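You operate a simulated robot arm through the tools that you are given. There is no shell and no other tool. Be economical: measure what you need, move in short steps, check, and stop when the job is done.

You run a simulated robot arm. Do the job below in one go: nothing can be reset, and whatever is moved stays where it is left.

TASK
Set a batch of 20 grippers, load it, zero the counter and run it out.

Only the result counts: the job must be done as asked and must still hold three seconds after the hand-in. Knocking over, shifting, dropping, spilling or breaking anything else fails it.

THE ROBOT
A 6-joint arm with a two-finger parallel gripper, fixed in place. Base frame: the origin is at the foot of the arm, x ahead of it, y to its left, z up. Readings come in m, degrees, newtons and seconds.
With the tool pointing down near the work surface it reaches from about 0.34 to 0.76 m from the base axis. Its first joint turns from -66.0 to 66.0 degrees. Payload 2.45 kg.
Tool frame: the origin (TCP) lies between the finger pads and is the grasp point; the fingertips stand 0.024 m ahead of it; z points along the fingers, y is the line along which they close. The gripper opens to 0.068 m. The fingers are 0.017 m wide and 0.01 m thick; the gripper's body (0.04 by 0.07 m) begins 0.041 m behind the TCP.
Orientation is told as [roll, pitch, yaw] about the base's x, y, z axes, in that order, counted from this pose: with the fingers straight down and closing along the base's y, the tool's x points along the base's -x, its y along +y and its z along -z.

THE INTERFACE
- The arm moves only by the tool send_rows. Its argument "steps" is a list of rows, each a list of 7 numbers: the turn, a rotation vector about the tool's x, y, z in units of 120 degrees (1.0 is 120 degrees), then the shift along the tool's x, y, z in units of 100 mm (1.0 is 100 mm), then the opening, from 0 (shut) to 1 (fully open). In form: [[rx, ry, rz, x, y, z, fingers], ...]. A call has 1 to 12 rows; each row is the pose to reach, as a shift and turn from the pose commanded when the call began, along the tool's axes at that moment. A call with a number of a shift or a turn outside -1 to 1 is refused whole. Each row takes 0.2 s and may step no farther than 0.05 m and 8.6 degrees from the row before; otherwise, or with a gripper value out of range, the whole call is refused. Where a pose cannot be reached the arm comes as near as it can. A force on the tool above 40 N (or 10 N above the force at the start of the call, whichever is more), or a blocked arm, ends the call early, and 0.2 s more pass. Each finger travels about 0.108 m/s and halts on what it meets, pressing with about 21 N; the grip force reading is that of the motor and also rises with nothing between the fingers. The clock runs only during rows and for 0.2 s after the last one: add rows that repeat a pose to give the fingers time. The reply holds the time, the measured pose of the TCP, the force on the tool along the base axes, the opening and the grip force, in the units named above and with some noise, with the torque about the TCP (base axes, N m) and any sound that the robot's microphone picked up.
- Cameras (640 x 400 px; columns grow to the right, rows downward): "scene" is fixed at [0.1399, 0.4003, 1.4802]; the picture's right is [-0.88, -0.47, 0.00], its down [-0.14, 0.25, -0.96] and it looks along [0.45, -0.84, -0.29] (base axes); focal length 308 px, centre (320, 200). "wrist" rides on the gripper at [0.084, 0.011, -0.075] in the tool frame; the picture's right is [-0.13, 0.99, 0.00], its down [-0.60, -0.08, -0.79] and it looks along [-0.79, -0.10, 0.61] (tool axes); focal length 251 px, centre (320, 200).
- snapshot(camera): a new picture of that camera. The clock stands still meanwhile.
- probe_pixels(camera, pixels): for up to 12 pixels [column, row] of the newest picture of that camera ("zoom" is the newest enlarged one), the place [x, y, z] in the base frame of the surface seen there, good to about 0.003 m, but the place of the scene camera against the robot may be out by one fixed shift of up to 0.025 m in any direction. The clock stands still meanwhile.
- inspect(camera, box): a new picture of the part [left, top, right, bottom] of that camera's present view, enlarged. The clock stands still meanwhile.
- hand_in(): hands the job in; it is judged then, once.

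Go step by step. Measure first, check grasps and placings, and put right what went wrong. The budget is 80 turns and 34 pictures, counting those below and the enlarged ones. Unless the task says otherwise, let go and move clear before handing in, and close with one line.

The tools are called after ">>>" as a command line: name --pt "numbers of a row" for each row, then --argument value for the rest, lists and objects as JSON in quotes. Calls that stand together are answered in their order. send_rows: Moves the arm, as the interface text tells. Its arguments: {"type":"object","properties":{"steps":{"type":"array","items":{"type":"array","items":{"type":"number"}}}},"required":["steps"]} The other tools are called the same way: snapshot (camera) takes a picture; probe_pixels (camera, pixels) gives the place of the surface under pixels of a picture; inspect (camera, box) takes an enlarged picture of a part of a camera's view; hand_in () hands the job in.

At the start:

```text
time: 0.0
eef_pos: [0.4232, -0.1058, 1.4483]
tool_rot: [0.0, -0.1, 0.1]
force: [-0.1, -0.6, 0.6]
moment: [0.01, -0.01, -0.01]
width: 0.0682
grip_force: 0.1
```

scene: 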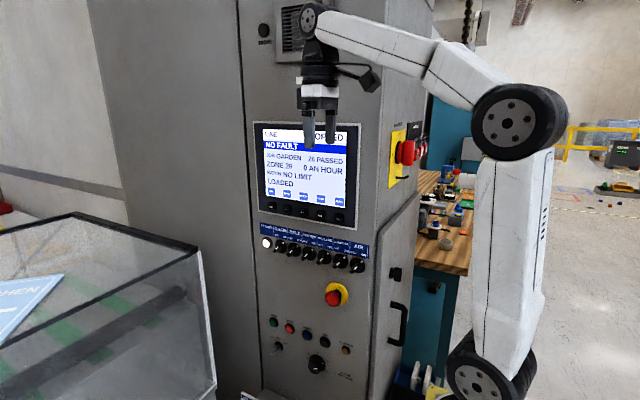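
wrist: 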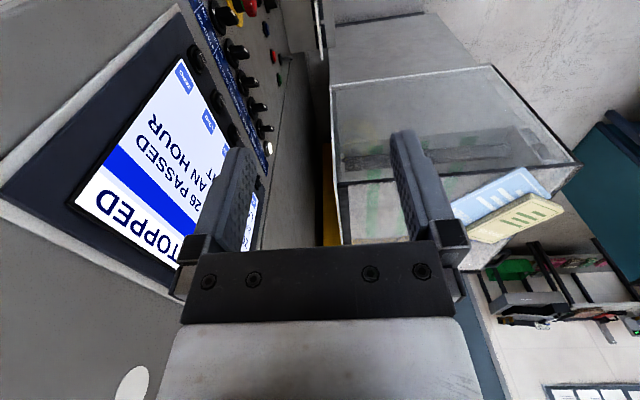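

The scene shows a cabinet with a screen (260-355, 125-225), a row of softkeys beneath it, knobs and push buttons lower down. I'll enlarge the panel parts to read the labels.

>>> inspect --camera "scene" --box '[245, 115, 373, 195]'

>>> inspect --camera "scene" --box '[250, 180, 378, 260]'

>>> inspect --camera "scene" --box '[240, 260, 400, 400]'

```text
5.00 times, centred on (309, 155) of scene
```

zoom: 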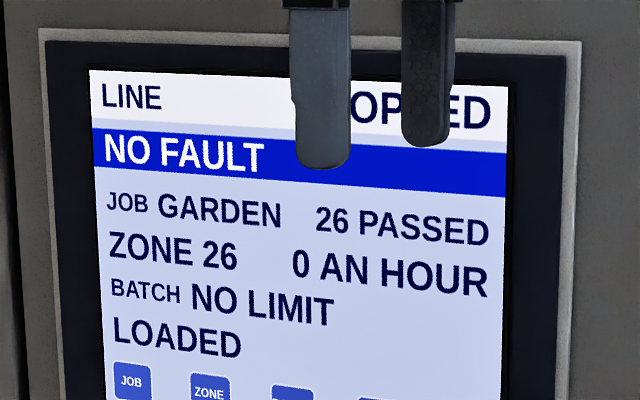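

```text
5.00 times, centred on (314, 220) of scene
```

zoom: 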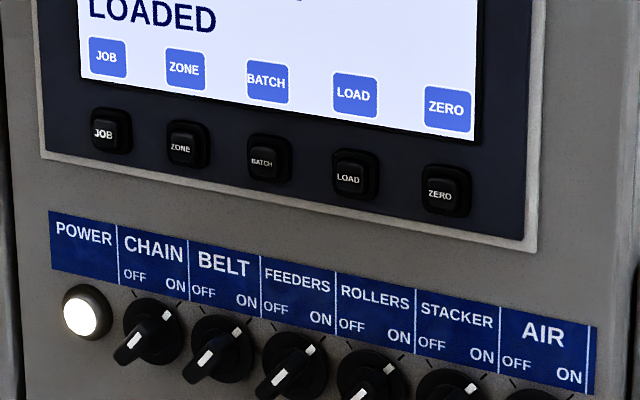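

```text
2.86 times, centred on (320, 330) of scene
```

zoom: 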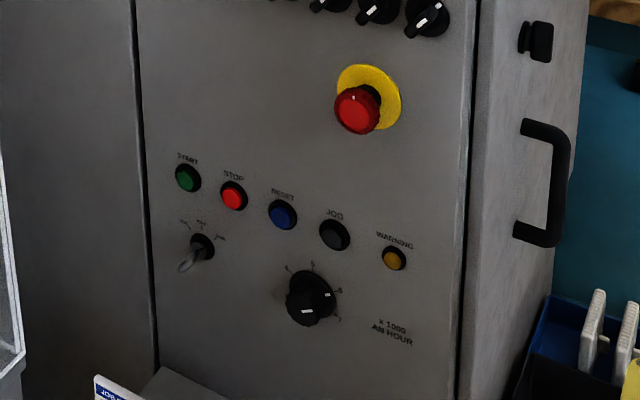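

The screen reads NO FAULT, NO LIMIT, LOADED; softkeys JOB/ZONE/BATCH/LOAD/ZERO; lower are START/STOP/RESET/JOG/WARNING, a toggle and a speed knob. I need finer views of the lower controls and the placards.

>>> inspect --camera "scene" --box '[262, 305, 372, 395]'

>>> inspect --camera "scene" --box '[255, 225, 375, 300]'

>>> inspect --camera "wrist" --box '[430, 150, 640, 281]'

>>> inspect --camera "scene" --box '[360, 110, 440, 160]'

```text
4.44 times, centred on (317, 350) of scene
```

zoom: 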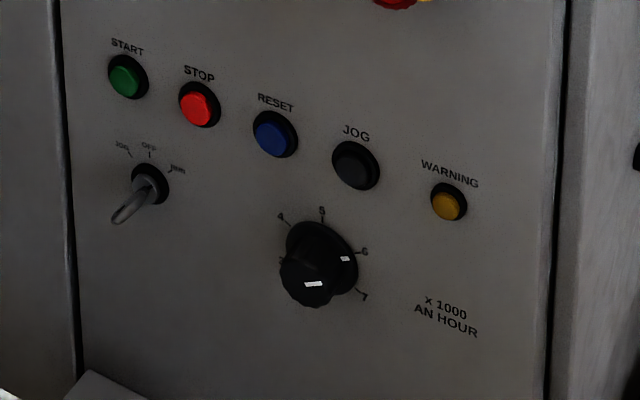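

```text
5.33 times, centred on (315, 262) of scene
```

zoom: 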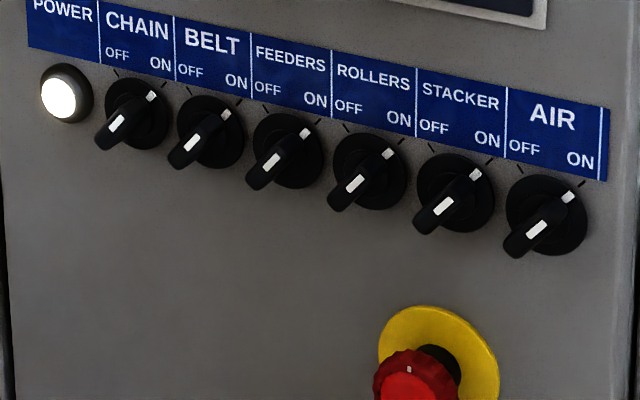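

```text
3.05 times, centred on (535, 216) of wrist
```

zoom: 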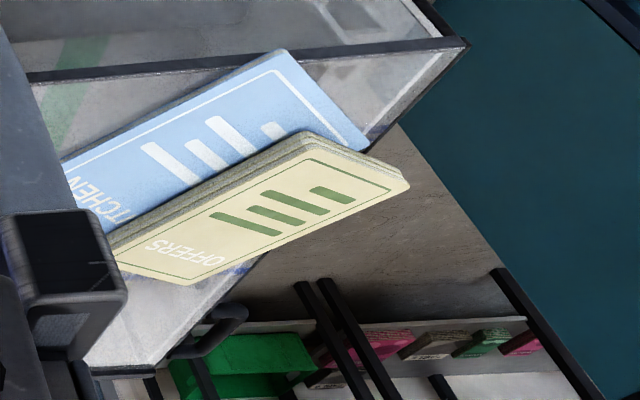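

```text
8.00 times, centred on (400, 135) of scene
```

zoom: 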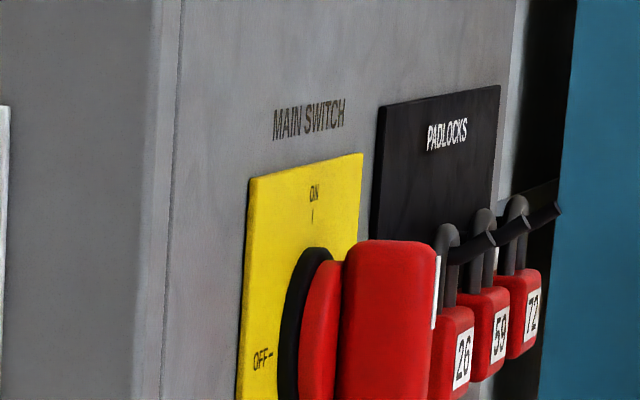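

All six selectors point to ON; there's a JOG/OFF/RUN toggle left and a speed knob. Now I'll measure the keys, buttons and panel.

>>> probe_pixels --camera "scene" --pixels '[[270.4, 206], [303.4, 211.4], [320.4, 214.8], [338.6, 218], [273.5, 323], [289.8, 328.6], [345.6, 351.1], [272, 353.8], [278.7, 346.6], [315, 369], [300, 312], [311, 213]]'

>>> probe_pixels --camera "wrist" --pixels '[[268, 148], [195, 62], [215, 100], [100, 165], [260, 80], [300, 150], [268, 55], [272, 28], [400, 80], [240, 15]]'

```text
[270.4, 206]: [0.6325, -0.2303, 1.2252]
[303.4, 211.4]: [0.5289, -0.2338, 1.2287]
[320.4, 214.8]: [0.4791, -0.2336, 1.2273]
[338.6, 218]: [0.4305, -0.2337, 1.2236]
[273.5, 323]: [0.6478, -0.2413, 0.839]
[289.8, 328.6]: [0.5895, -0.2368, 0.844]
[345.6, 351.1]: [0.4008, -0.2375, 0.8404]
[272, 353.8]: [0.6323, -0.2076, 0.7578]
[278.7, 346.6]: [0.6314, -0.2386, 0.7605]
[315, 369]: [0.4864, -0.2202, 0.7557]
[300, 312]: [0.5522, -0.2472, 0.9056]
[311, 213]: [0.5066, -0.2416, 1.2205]
```

```text
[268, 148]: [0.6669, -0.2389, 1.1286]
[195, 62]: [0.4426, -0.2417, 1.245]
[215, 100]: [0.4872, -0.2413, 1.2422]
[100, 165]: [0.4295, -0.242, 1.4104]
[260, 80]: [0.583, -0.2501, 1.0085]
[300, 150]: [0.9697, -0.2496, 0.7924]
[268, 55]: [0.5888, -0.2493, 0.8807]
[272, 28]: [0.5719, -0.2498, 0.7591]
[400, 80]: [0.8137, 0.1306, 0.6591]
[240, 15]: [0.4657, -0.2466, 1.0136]
```

The panel is the plane y≈-0.25 and the keys are at z≈1.226 with 50 mm pitch. I'll turn the tool to point at the panel (-y) with the fingers shut.

>>> send_rows --pt "0.0682 0 0 0 0 0 0.8" --pt "0.1364 0 0 0 0 0 0.6" --pt "0.2045 0 0 0 0 0 0.4" --pt "0.2727 0 0 0 0 0 0.2" --pt "0.3409 0 0 0 0 0 0" --pt "0.4091 0 0 0 0 0 0" --pt "0.4773 0 0 0 0 0 0" --pt "0.5455 0 0 0 0 0 0" --pt "0.6136 0 0 0 0 0 0" --pt "0.6818 0 0 0 0 0 0" --pt "0.75 0 0 0 0 0 0" --pt "0.75 0 0 0 0 0 0"

```text
time: 2.6
eef_pos: [0.424, -0.1048, 1.4479]
tool_rot: [-90.1, -0.2, 0.1]
force: [-0.2, -0.1, 0.2]
moment: [-0.03, -0.03, -0.01]
width: 0.0
grip_force: 21.3
```

Now pointing at the panel. I'll come down in two calls towards the BATCH key.

>>> send_rows --pt "0 0 0 -0.2 0.4 0 0" --pt "0 0 0 -0.4 0.8 0 0" --pt "0 0 0 -0.5 1.0 0 0"

>>> send_rows --pt "0 0 0 -0.2 0.4 0 0" --pt "0 0 0 -0.4 0.8 0.1 0" --pt "0 0 0 -0.5 1.0 0.2 0"

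>>> snapshot --camera "wrist"

```text
time: 3.4
eef_pos: [0.4725, -0.1037, 1.3455]
tool_rot: [-90.0, -0.2, 0.0]
force: [-0.6, 0.4, 0.1]
moment: [0.0, -0.01, -0.02]
width: 0.0003
grip_force: 21.5
```

```text
time: 4.2
eef_pos: [0.5227, -0.1255, 1.2466]
tool_rot: [-90.0, -0.3, 0.0]
force: [0.1, 0.1, -0.2]
moment: [0.04, 0.0, -0.02]
width: 0.0
grip_force: 20.5
```

```text
24 pictures are left
```

wrist: 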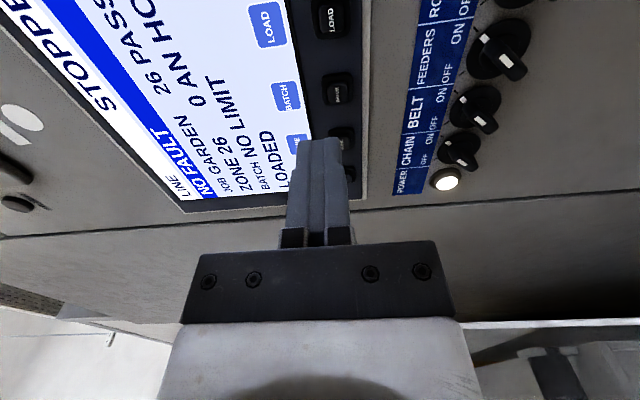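

The wrist view shows LOAD at (332,18), BATCH at (340,92), ZONE at (342,138). I'll probe these to get shift-free places.

>>> probe_pixels --camera "wrist" --pixels '[[332, 18], [340, 92], [336, 94], [355, 50], [342, 135], [448, 180]]'

>>> probe_pixels --camera "scene" --pixels '[[267, 243]]'

```text
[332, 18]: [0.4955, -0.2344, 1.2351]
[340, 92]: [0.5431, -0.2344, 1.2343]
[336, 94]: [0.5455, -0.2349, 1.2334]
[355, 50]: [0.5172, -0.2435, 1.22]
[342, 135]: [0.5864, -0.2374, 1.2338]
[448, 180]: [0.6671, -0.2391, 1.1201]
```

```text
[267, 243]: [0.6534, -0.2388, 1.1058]
```

True key places: BATCH (0.5445, -0.2345, 1.234), LOAD x=0.495, ZERO x≈0.446; scene shift ≈ (+0.015, 0, +0.008). I'll press BATCH once and back off.

>>> send_rows --pt "0 0 0 -0.215 0.126 0.3 0" --pt "0 0 0 -0.215 0.126 0.65 0" --pt "0 0 0 -0.215 0.126 0.8 0" --pt "0 0 0 -0.215 0.126 0.84 0" --pt "0 0 0 -0.215 0.126 0.87 0" --pt "0 0 0 -0.215 0.126 0.89 0" --pt "0 0 0 -0.215 0.126 0.91 0" --pt "0 0 0 -0.215 0.126 0.8 0" --pt "0 0 0 -0.215 0.126 0.65 0"

>>> inspect --camera "scene" --box '[245, 115, 373, 195]'

```text
time: 6.2
eef_pos: [0.5442, -0.1891, 1.2355]
tool_rot: [-90.0, -0.1, 0.0]
force: [0.2, 0.0, 0.7]
moment: [0.01, 0.0, 0.01]
width: 0.0
grip_force: 20.7
heard: click
```

```text
5.00 times, centred on (309, 155) of scene
```

zoom: 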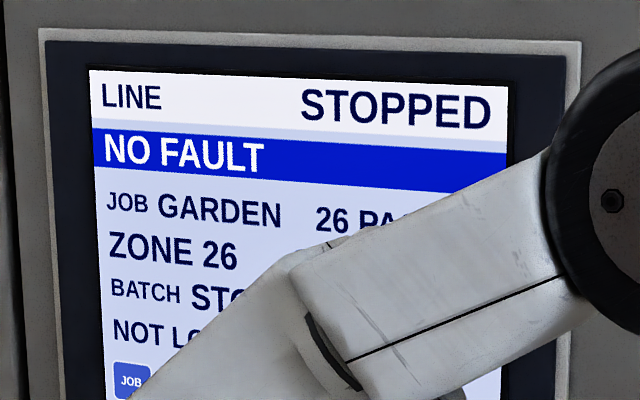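

BATCH changed from NO LIMIT to "STO…" and it's now NOT LOADED. The arm hides the rest, so I'll look with the wrist camera.

>>> inspect --camera "wrist" --box '[100, 0, 420, 200]'

```text
2.00 times, centred on (260, 100) of wrist
```

zoom: 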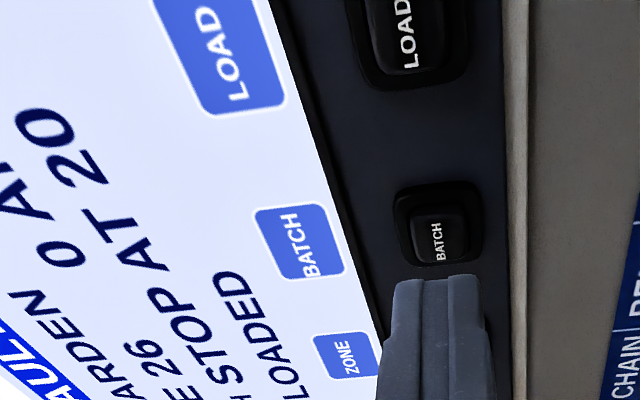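

The screen reads STOP AT 20, NOT LOADED. Next I press LOAD, 49.5 mm toward -x.

>>> send_rows --pt "0 0 0 0.25 0 0 0" --pt "0 0 0 0.495 0 0 0" --pt "0 0 0 0.495 0 0.15 0" --pt "0 0 0 0.495 0 0.19 0" --pt "0 0 0 0.495 0 0.22 0" --pt "0 0 0 0.495 0 0.24 0" --pt "0 0 0 0.495 0 0.26 0" --pt "0 0 0 0.495 0 0.15 0" --pt "0 0 0 0.495 0 0 0"

>>> inspect --camera "wrist" --box '[100, 0, 420, 200]'

```text
time: 8.2
eef_pos: [0.495, -0.1896, 1.237]
tool_rot: [-90.0, -0.2, 0.1]
force: [-0.6, 0.5, 0.0]
moment: [0.02, 0.0, 0.0]
width: 0.0001
grip_force: 20.6
heard: click
```

```text
2.00 times, centred on (260, 100) of wrist
```

zoom: 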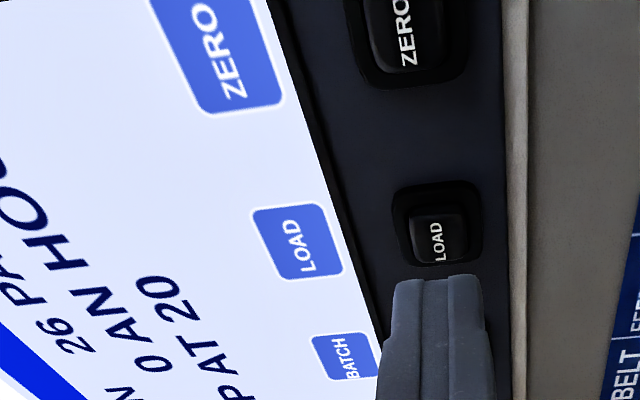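

LOAD clicked; 26 PASSED still shows, STOP AT 20. Next ZERO, another 49 mm.

>>> send_rows --pt "0 0 0 0.25 0 0 0" --pt "0 0 0 0.49 0 0 0" --pt "0 0 0 0.49 0 0.15 0" --pt "0 0 0 0.49 0 0.19 0" --pt "0 0 0 0.49 0 0.22 0" --pt "0 0 0 0.49 0 0.24 0" --pt "0 0 0 0.49 0 0.26 0" --pt "0 0 0 0.49 0 0.15 0" --pt "0 0 0 0.49 0 0 0"

>>> send_rows --pt "0 0 0 0 0.2 -0.4 0" --pt "0 0 0 0 0.6 -0.6 0" --pt "0 0 0 0 1.0 -0.6 0"

>>> send_rows --pt "0 0 0 -0.2 0.4 0 0" --pt "0 0 0 -0.5 0.8 0 0" --pt "0 0 0 -0.7 1.0 0 0"

>>> inspect --camera "scene" --box '[240, 115, 400, 215]'

```text
time: 10.2
eef_pos: [0.4465, -0.1894, 1.2358]
tool_rot: [-90.0, 0.0, 0.0]
force: [0.3, -0.6, 0.3]
moment: [-0.03, 0.01, -0.04]
width: 0.0
grip_force: 20.8
heard: click
```

```text
time: 11.0
eef_pos: [0.4459, -0.129, 1.1361]
tool_rot: [-90.0, -0.2, 0.0]
force: [0.1, -0.2, -0.4]
moment: [0.03, 0.04, -0.01]
width: 0.0002
grip_force: 21.1
```

```text
time: 11.8
eef_pos: [0.5168, -0.1304, 1.0353]
tool_rot: [-90.0, -0.2, -0.1]
force: [0.0, 0.0, 0.8]
moment: [-0.02, -0.01, 0.02]
width: 0.0002
grip_force: 21.4
```

```text
4.00 times, centred on (320, 165) of scene
```

zoom: 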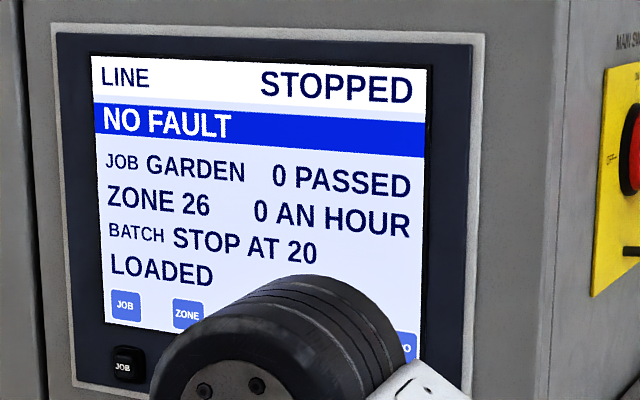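

The screen now shows 0 PASSED, STOP AT 20, LOADED, STOPPED, NO FAULT. I'll go down to look at the JOG/OFF/RUN toggle, START and WARNING.

>>> send_rows --pt "0 0 0 -0.1 0.4 -0.2 0" --pt "0 0 0 -0.2 0.8 -0.2 0" --pt "0 0 0 -0.3 1.0 -0.2 0"

>>> send_rows --pt "0 0 0 -0.1 0.4 0 0" --pt "0 0 0 -0.2 0.8 0 0" --pt "0 0 0 -0.3 1.0 0 0"

>>> snapshot --camera "wrist"

>>> inspect --camera "scene" --box '[250, 300, 378, 380]'

```text
time: 12.6
eef_pos: [0.5473, -0.1096, 0.937]
tool_rot: [-89.9, -0.1, 0.0]
force: [-0.2, 0.4, 0.5]
moment: [0.02, 0.01, -0.03]
width: 0.0
grip_force: 20.7
```

```text
time: 13.4
eef_pos: [0.5783, -0.1087, 0.8354]
tool_rot: [-90.0, -0.2, 0.1]
force: [-0.2, -0.2, -0.9]
moment: [-0.01, -0.04, 0.01]
width: 0.0
grip_force: 21.3
```

```text
19 pictures are left
```

wrist: 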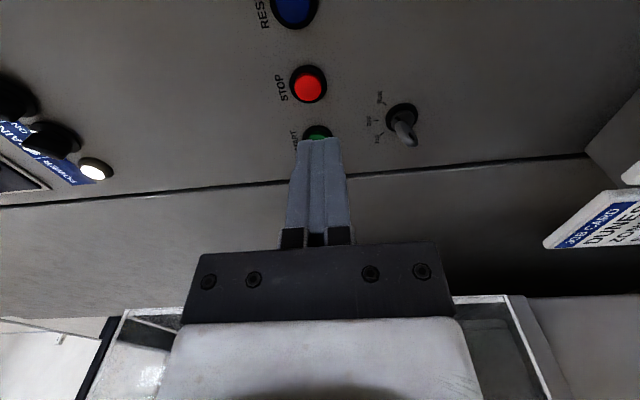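

```text
5.00 times, centred on (314, 340) of scene
```

zoom: 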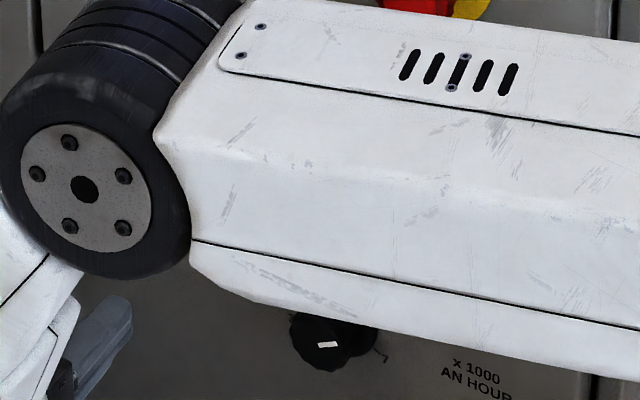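

>>> inspect --camera "wrist" --box '[280, 60, 472, 180]'

>>> probe_pixels --camera "wrist" --pixels '[[306, 88], [318, 134], [402, 117], [411, 141], [405, 132], [350, 80]]'

>>> inspect --camera "wrist" --box '[520, 160, 640, 260]'

```text
3.33 times, centred on (376, 120) of wrist
```

zoom: 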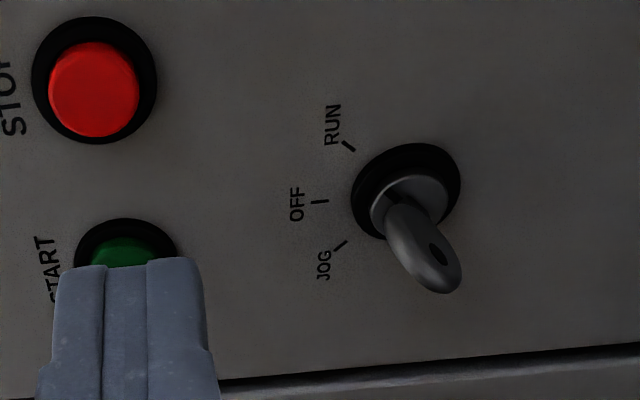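

```text
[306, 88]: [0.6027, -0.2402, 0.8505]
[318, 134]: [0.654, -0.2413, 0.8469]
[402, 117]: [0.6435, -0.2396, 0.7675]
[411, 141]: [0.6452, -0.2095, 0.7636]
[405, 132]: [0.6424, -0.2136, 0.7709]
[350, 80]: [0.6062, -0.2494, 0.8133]
```

```text
4.00 times, centred on (580, 210) of wrist
```

zoom: 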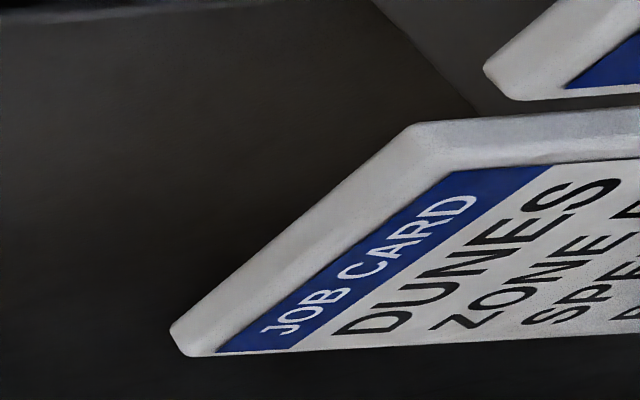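

The mode switch is a key with labels JOG/OFF/RUN; I need its bow's angle, so I'll probe points on it.

>>> probe_pixels --camera "wrist" --pixels '[[416, 142], [413.5, 146], [405, 142], [399, 128], [410, 130], [398, 120], [414, 136], [402, 136], [408, 143], [383, 104], [376, 120], [382, 133]]'

```text
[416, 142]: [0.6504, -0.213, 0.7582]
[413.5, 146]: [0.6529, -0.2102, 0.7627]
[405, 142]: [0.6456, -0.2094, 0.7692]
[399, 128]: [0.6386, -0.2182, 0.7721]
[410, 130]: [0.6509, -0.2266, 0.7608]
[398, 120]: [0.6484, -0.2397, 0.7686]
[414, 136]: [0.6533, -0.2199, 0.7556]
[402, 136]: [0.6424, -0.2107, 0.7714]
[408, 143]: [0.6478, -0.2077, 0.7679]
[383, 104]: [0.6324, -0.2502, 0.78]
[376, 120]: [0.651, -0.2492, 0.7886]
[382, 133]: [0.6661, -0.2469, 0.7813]
```

The key's bow lies along the RUN tick (line from (0.639,0.772) to (0.653,0.756)), so the mode is RUN. Before starting, I'll look closely at WARNING to see whether it is a lamp or a button.

>>> send_rows --pt "0 0 0 0.4 0 -0.2 0" --pt "0 0 0 0.8 0 -0.2 0" --pt "0 0 0 1.0 0 -0.2 0"

>>> send_rows --pt "0 0 0 0.3 0.1 0 0" --pt "0 0 0 0.7 0.2 0 0"

>>> snapshot --camera "wrist"

```text
time: 14.2
eef_pos: [0.4767, -0.0892, 0.8363]
tool_rot: [-90.0, -0.2, 0.1]
force: [-0.3, 0.3, 0.0]
moment: [-0.01, 0.0, -0.02]
width: 0.0
grip_force: 21.1
```

```text
time: 14.8
eef_pos: [0.4092, -0.0888, 0.8159]
tool_rot: [-90.1, -0.2, 0.1]
force: [0.0, -0.3, 0.2]
moment: [-0.02, -0.01, 0.01]
width: 0.0001
grip_force: 20.6
```

```text
15 pictures are left
```

wrist: 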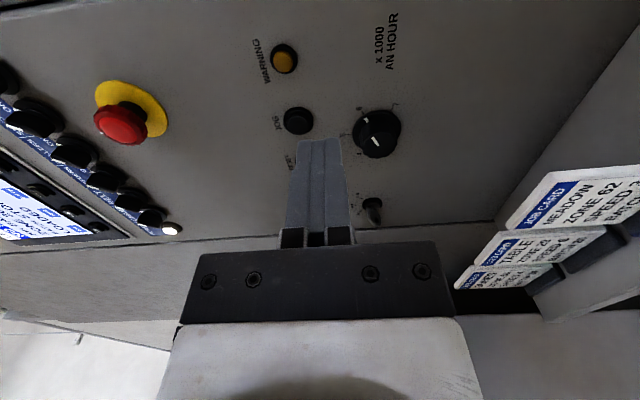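

WARNING (284,58) is a small dim amber indicator, like the power lamp. I'll move to START (0.661, 0.849).

>>> send_rows --pt "0 0 0 -0.4 -0.33 0 0" --pt "0 0 0 -0.8 -0.33 0 0" --pt "0 0 0 -1.0 -0.33 0 0"

>>> send_rows --pt "0 0 0 -0.4 0 0 0" --pt "0 0 0 -0.8 0 0.2 0" --pt "0 0 0 -1.0 0 0.4 0"

>>> send_rows --pt "0 0 0 -0.3 0 0.2 0" --pt "0 0 0 -0.52 0 0.5 0" --pt "0 0 0 -0.52 0 0.65 0"

>>> snapshot --camera "wrist"

```text
refused: row 1 steps farther than a row can; nothing moved
```

```text
time: 15.6
eef_pos: [0.5059, -0.1271, 0.8153]
tool_rot: [-90.0, -0.1, 0.1]
force: [-0.1, -0.4, -0.1]
moment: [-0.03, -0.02, 0.04]
width: 0.0
grip_force: 20.6
```

```text
time: 16.4
eef_pos: [0.5578, -0.1951, 0.8133]
tool_rot: [-90.1, -0.1, 0.0]
force: [-0.5, -0.1, 0.1]
moment: [-0.04, 0.01, 0.0]
width: 0.0
grip_force: 21.3
```

```text
14 pictures are left
```

wrist: 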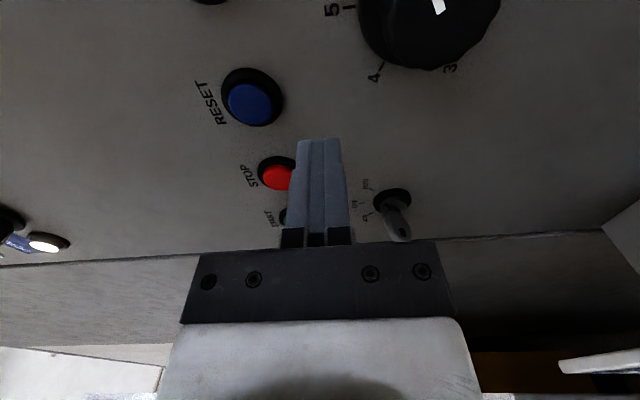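

The first call was refused, leaving me at (0.558,-0.195,0.813), close to the panel but touching nothing (force ≈0). I'll back off and then move to in front of START.

>>> send_rows --pt "0 0 0 0 0 -0.45 0" --pt "0 0 0 0 -0.35 -0.45 0" --pt "0 0 0 -0.4 -0.35 -0.45 0" --pt "0 0 0 -0.8 -0.35 -0.45 0" --pt "0 0 0 -1.0 -0.35 -0.45 0"

>>> snapshot --camera "wrist"

```text
time: 17.6
eef_pos: [0.6604, -0.1497, 0.8517]
tool_rot: [-90.0, 0.0, 0.1]
force: [-0.2, 0.1, 0.0]
moment: [0.0, -0.02, -0.02]
width: 0.0
grip_force: 21.2
```

```text
13 pictures are left
```

wrist: 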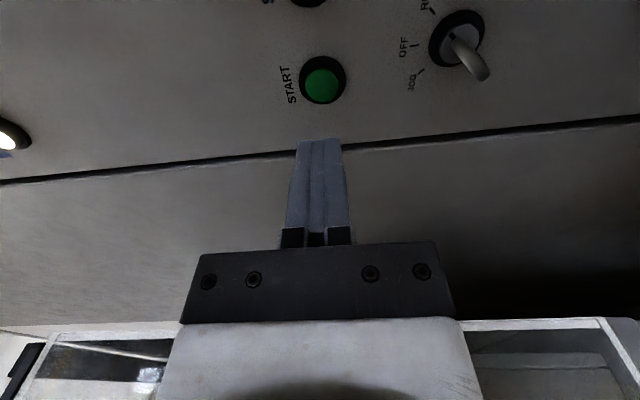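

>>> probe_pixels --camera "wrist" --pixels '[[321, 85], [312, 85], [330, 85], [321, 72], [321, 97]]'

```text
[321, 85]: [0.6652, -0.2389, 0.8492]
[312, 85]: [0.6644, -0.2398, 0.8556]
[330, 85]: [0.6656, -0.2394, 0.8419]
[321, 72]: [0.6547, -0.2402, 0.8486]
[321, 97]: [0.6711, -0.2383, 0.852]
```

START's centre is (0.663, -0.239, 0.849). I'll press it about 6 mm, hold briefly and back off.

>>> send_rows --pt "0 0 0 -0.02 0.02 0.3 0" --pt "0 0 0 -0.02 0.02 0.55 0" --pt "0 0 0 -0.02 0.02 0.64 0" --pt "0 0 0 -0.02 0.02 0.67 0" --pt "0 0 0 -0.02 0.02 0.69 0" --pt "0 0 0 -0.02 0.02 0.71 0" --pt "0 0 0 -0.02 0.02 0.71 0" --pt "0 0 0 -0.02 0.02 0.6 0" --pt "0 0 0 -0.02 0.02 0.45 0"

>>> inspect --camera "scene" --box '[240, 115, 400, 215]'

```text
time: 19.6
eef_pos: [0.6608, -0.1955, 0.8492]
tool_rot: [-90.0, -0.1, 0.1]
force: [0.2, 0.7, 0.4]
moment: [-0.01, 0.0, 0.0]
width: 0.0003
grip_force: 20.6
heard: click
```

```text
4.00 times, centred on (320, 165) of scene
```

zoom: 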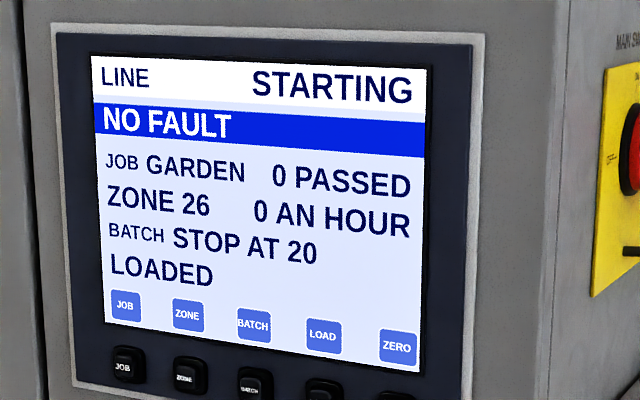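

The screen says STARTING. I'll back off and wait for the run to count up.

>>> send_rows --pt "0 0 0 0 0 -0.3 0" --pt "0 0 0 0 0 -0.6 0" --pt "0 0 0 0 0 -0.6 0" --pt "0 0 0 0 0 -0.6 0" --pt "0 0 0 0 0 -0.6 0" --pt "0 0 0 0 0 -0.6 0" --pt "0 0 0 0 0 -0.6 0" --pt "0 0 0 0 0 -0.6 0" --pt "0 0 0 0 0 -0.6 0" --pt "0 0 0 0 0 -0.6 0" --pt "0 0 0 0 0 -0.6 0" --pt "0 0 0 0 0 -0.6 0"

>>> send_rows --pt "0 0 0 0 0 0 0" --pt "0 0 0 0 0 0 0" --pt "0 0 0 0 0 0 0" --pt "0 0 0 0 0 0 0" --pt "0 0 0 0 0 0 0" --pt "0 0 0 0 0 0 0" --pt "0 0 0 0 0 0 0" --pt "0 0 0 0 0 0 0" --pt "0 0 0 0 0 0 0" --pt "0 0 0 0 0 0 0" --pt "0 0 0 0 0 0 0" --pt "0 0 0 0 0 0 0"

>>> inspect --camera "scene" --box '[240, 115, 400, 215]'

```text
time: 22.2
eef_pos: [0.6607, -0.1347, 0.8495]
tool_rot: [-90.0, -0.1, -0.1]
force: [0.6, 1.0, 0.0]
moment: [0.03, 0.0, 0.0]
width: 0.0
grip_force: 20.9
```

```text
time: 24.8
eef_pos: [0.6617, -0.1349, 0.8492]
tool_rot: [-90.0, -0.1, -0.1]
force: [1.0, -0.5, -0.5]
moment: [-0.02, -0.01, -0.01]
width: 0.0001
grip_force: 20.6
```

```text
4.00 times, centred on (320, 165) of scene
```

zoom: 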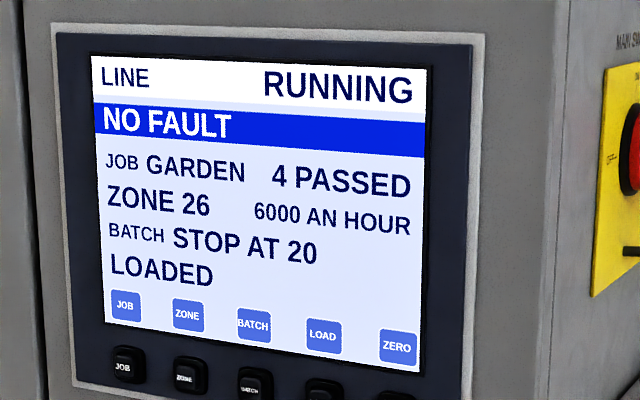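

The line is RUNNING at 6000 an hour with 4 PASSED; about 10 more seconds are needed, so I wait.

>>> send_rows --pt "0 0 0 0 0 0 0" --pt "0 0 0 0 0 0 0" --pt "0 0 0 0 0 0 0" --pt "0 0 0 0 0 0 0" --pt "0 0 0 0 0 0 0" --pt "0 0 0 0 0 0 0" --pt "0 0 0 0 0 0 0" --pt "0 0 0 0 0 0 0" --pt "0 0 0 0 0 0 0" --pt "0 0 0 0 0 0 0" --pt "0 0 0 0 0 0 0" --pt "0 0 0 0 0 0 0"

>>> send_rows --pt "0 0 0 0 0 0 0" --pt "0 0 0 0 0 0 0" --pt "0 0 0 0 0 0 0" --pt "0 0 0 0 0 0 0" --pt "0 0 0 0 0 0 0" --pt "0 0 0 0 0 0 0" --pt "0 0 0 0 0 0 0" --pt "0 0 0 0 0 0 0" --pt "0 0 0 0 0 0 0" --pt "0 0 0 0 0 0 0" --pt "0 0 0 0 0 0 0" --pt "0 0 0 0 0 0 0"

>>> send_rows --pt "0 0 0 0 0 0 0" --pt "0 0 0 0 0 0 0" --pt "0 0 0 0 0 0 0" --pt "0 0 0 0 0 0 0" --pt "0 0 0 0 0 0 0" --pt "0 0 0 0 0 0 0" --pt "0 0 0 0 0 0 0" --pt "0 0 0 0 0 0 0" --pt "0 0 0 0 0 0 0" --pt "0 0 0 0 0 0 0" --pt "0 0 0 0 0 0 0" --pt "0 0 0 0 0 0 0"

>>> send_rows --pt "0 0 0 0 0 0 0" --pt "0 0 0 0 0 0 0" --pt "0 0 0 0 0 0 0" --pt "0 0 0 0 0 0 0" --pt "0 0 0 0 0 0 0" --pt "0 0 0 0 0 0 0" --pt "0 0 0 0 0 0 0" --pt "0 0 0 0 0 0 0" --pt "0 0 0 0 0 0 0" --pt "0 0 0 0 0 0 0" --pt "0 0 0 0 0 0 0" --pt "0 0 0 0 0 0 0"

>>> send_rows --pt "0 0 0 0 0 0 0" --pt "0 0 0 0 0 0 0" --pt "0 0 0 0 0 0 0" --pt "0 0 0 0 0 0 0" --pt "0 0 0 0 0 0 0" --pt "0 0 0 0 0 0 0" --pt "0 0 0 0 0 0 0" --pt "0 0 0 0 0 0 0" --pt "0 0 0 0 0 0 0" --pt "0 0 0 0 0 0 0" --pt "0 0 0 0 0 0 0" --pt "0 0 0 0 0 0 0"

>>> inspect --camera "scene" --box '[240, 115, 400, 215]'

```text
time: 27.4
eef_pos: [0.6613, -0.1348, 0.8497]
tool_rot: [-89.9, -0.1, 0.1]
force: [-0.6, -0.9, 1.2]
moment: [0.02, -0.05, 0.01]
width: 0.0
grip_force: 21.8
```

```text
time: 30.0
eef_pos: [0.6608, -0.1353, 0.8478]
tool_rot: [-89.9, -0.1, 0.0]
force: [0.7, -0.1, 1.1]
moment: [0.0, 0.02, 0.01]
width: 0.0
grip_force: 20.7
```

```text
time: 32.6
eef_pos: [0.6609, -0.134, 0.8482]
tool_rot: [-90.0, -0.1, 0.0]
force: [-0.1, -0.2, -0.7]
moment: [-0.01, 0.0, -0.03]
width: 0.0
grip_force: 20.7
```

```text
time: 35.2
eef_pos: [0.6619, -0.1352, 0.8505]
tool_rot: [-90.0, -0.1, 0.0]
force: [0.4, -0.8, 0.7]
moment: [0.0, -0.02, 0.02]
width: 0.0001
grip_force: 21.5
```

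```text
time: 37.8
eef_pos: [0.6622, -0.1349, 0.8493]
tool_rot: [-90.0, -0.1, 0.0]
force: [-0.2, 0.3, 0.7]
moment: [-0.03, -0.01, 0.01]
width: 0.0
grip_force: 21.4
```

```text
4.00 times, centred on (320, 165) of scene
```

zoom: 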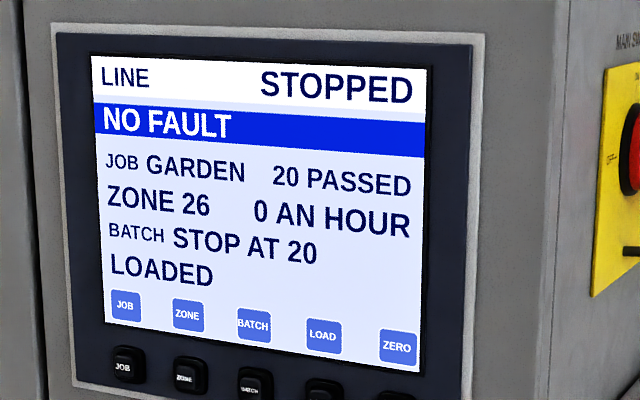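

The screen shows STOPPED, 20 PASSED, STOP AT 20, LOADED, NO FAULT, and the arm is clear of the panel. Handing in.

>>> hand_in

```text
The job is handed in.
```

The batch was set to 20 and loaded, the counter was zeroed, and the line ran until it stopped itself at 20 passed with no fault.
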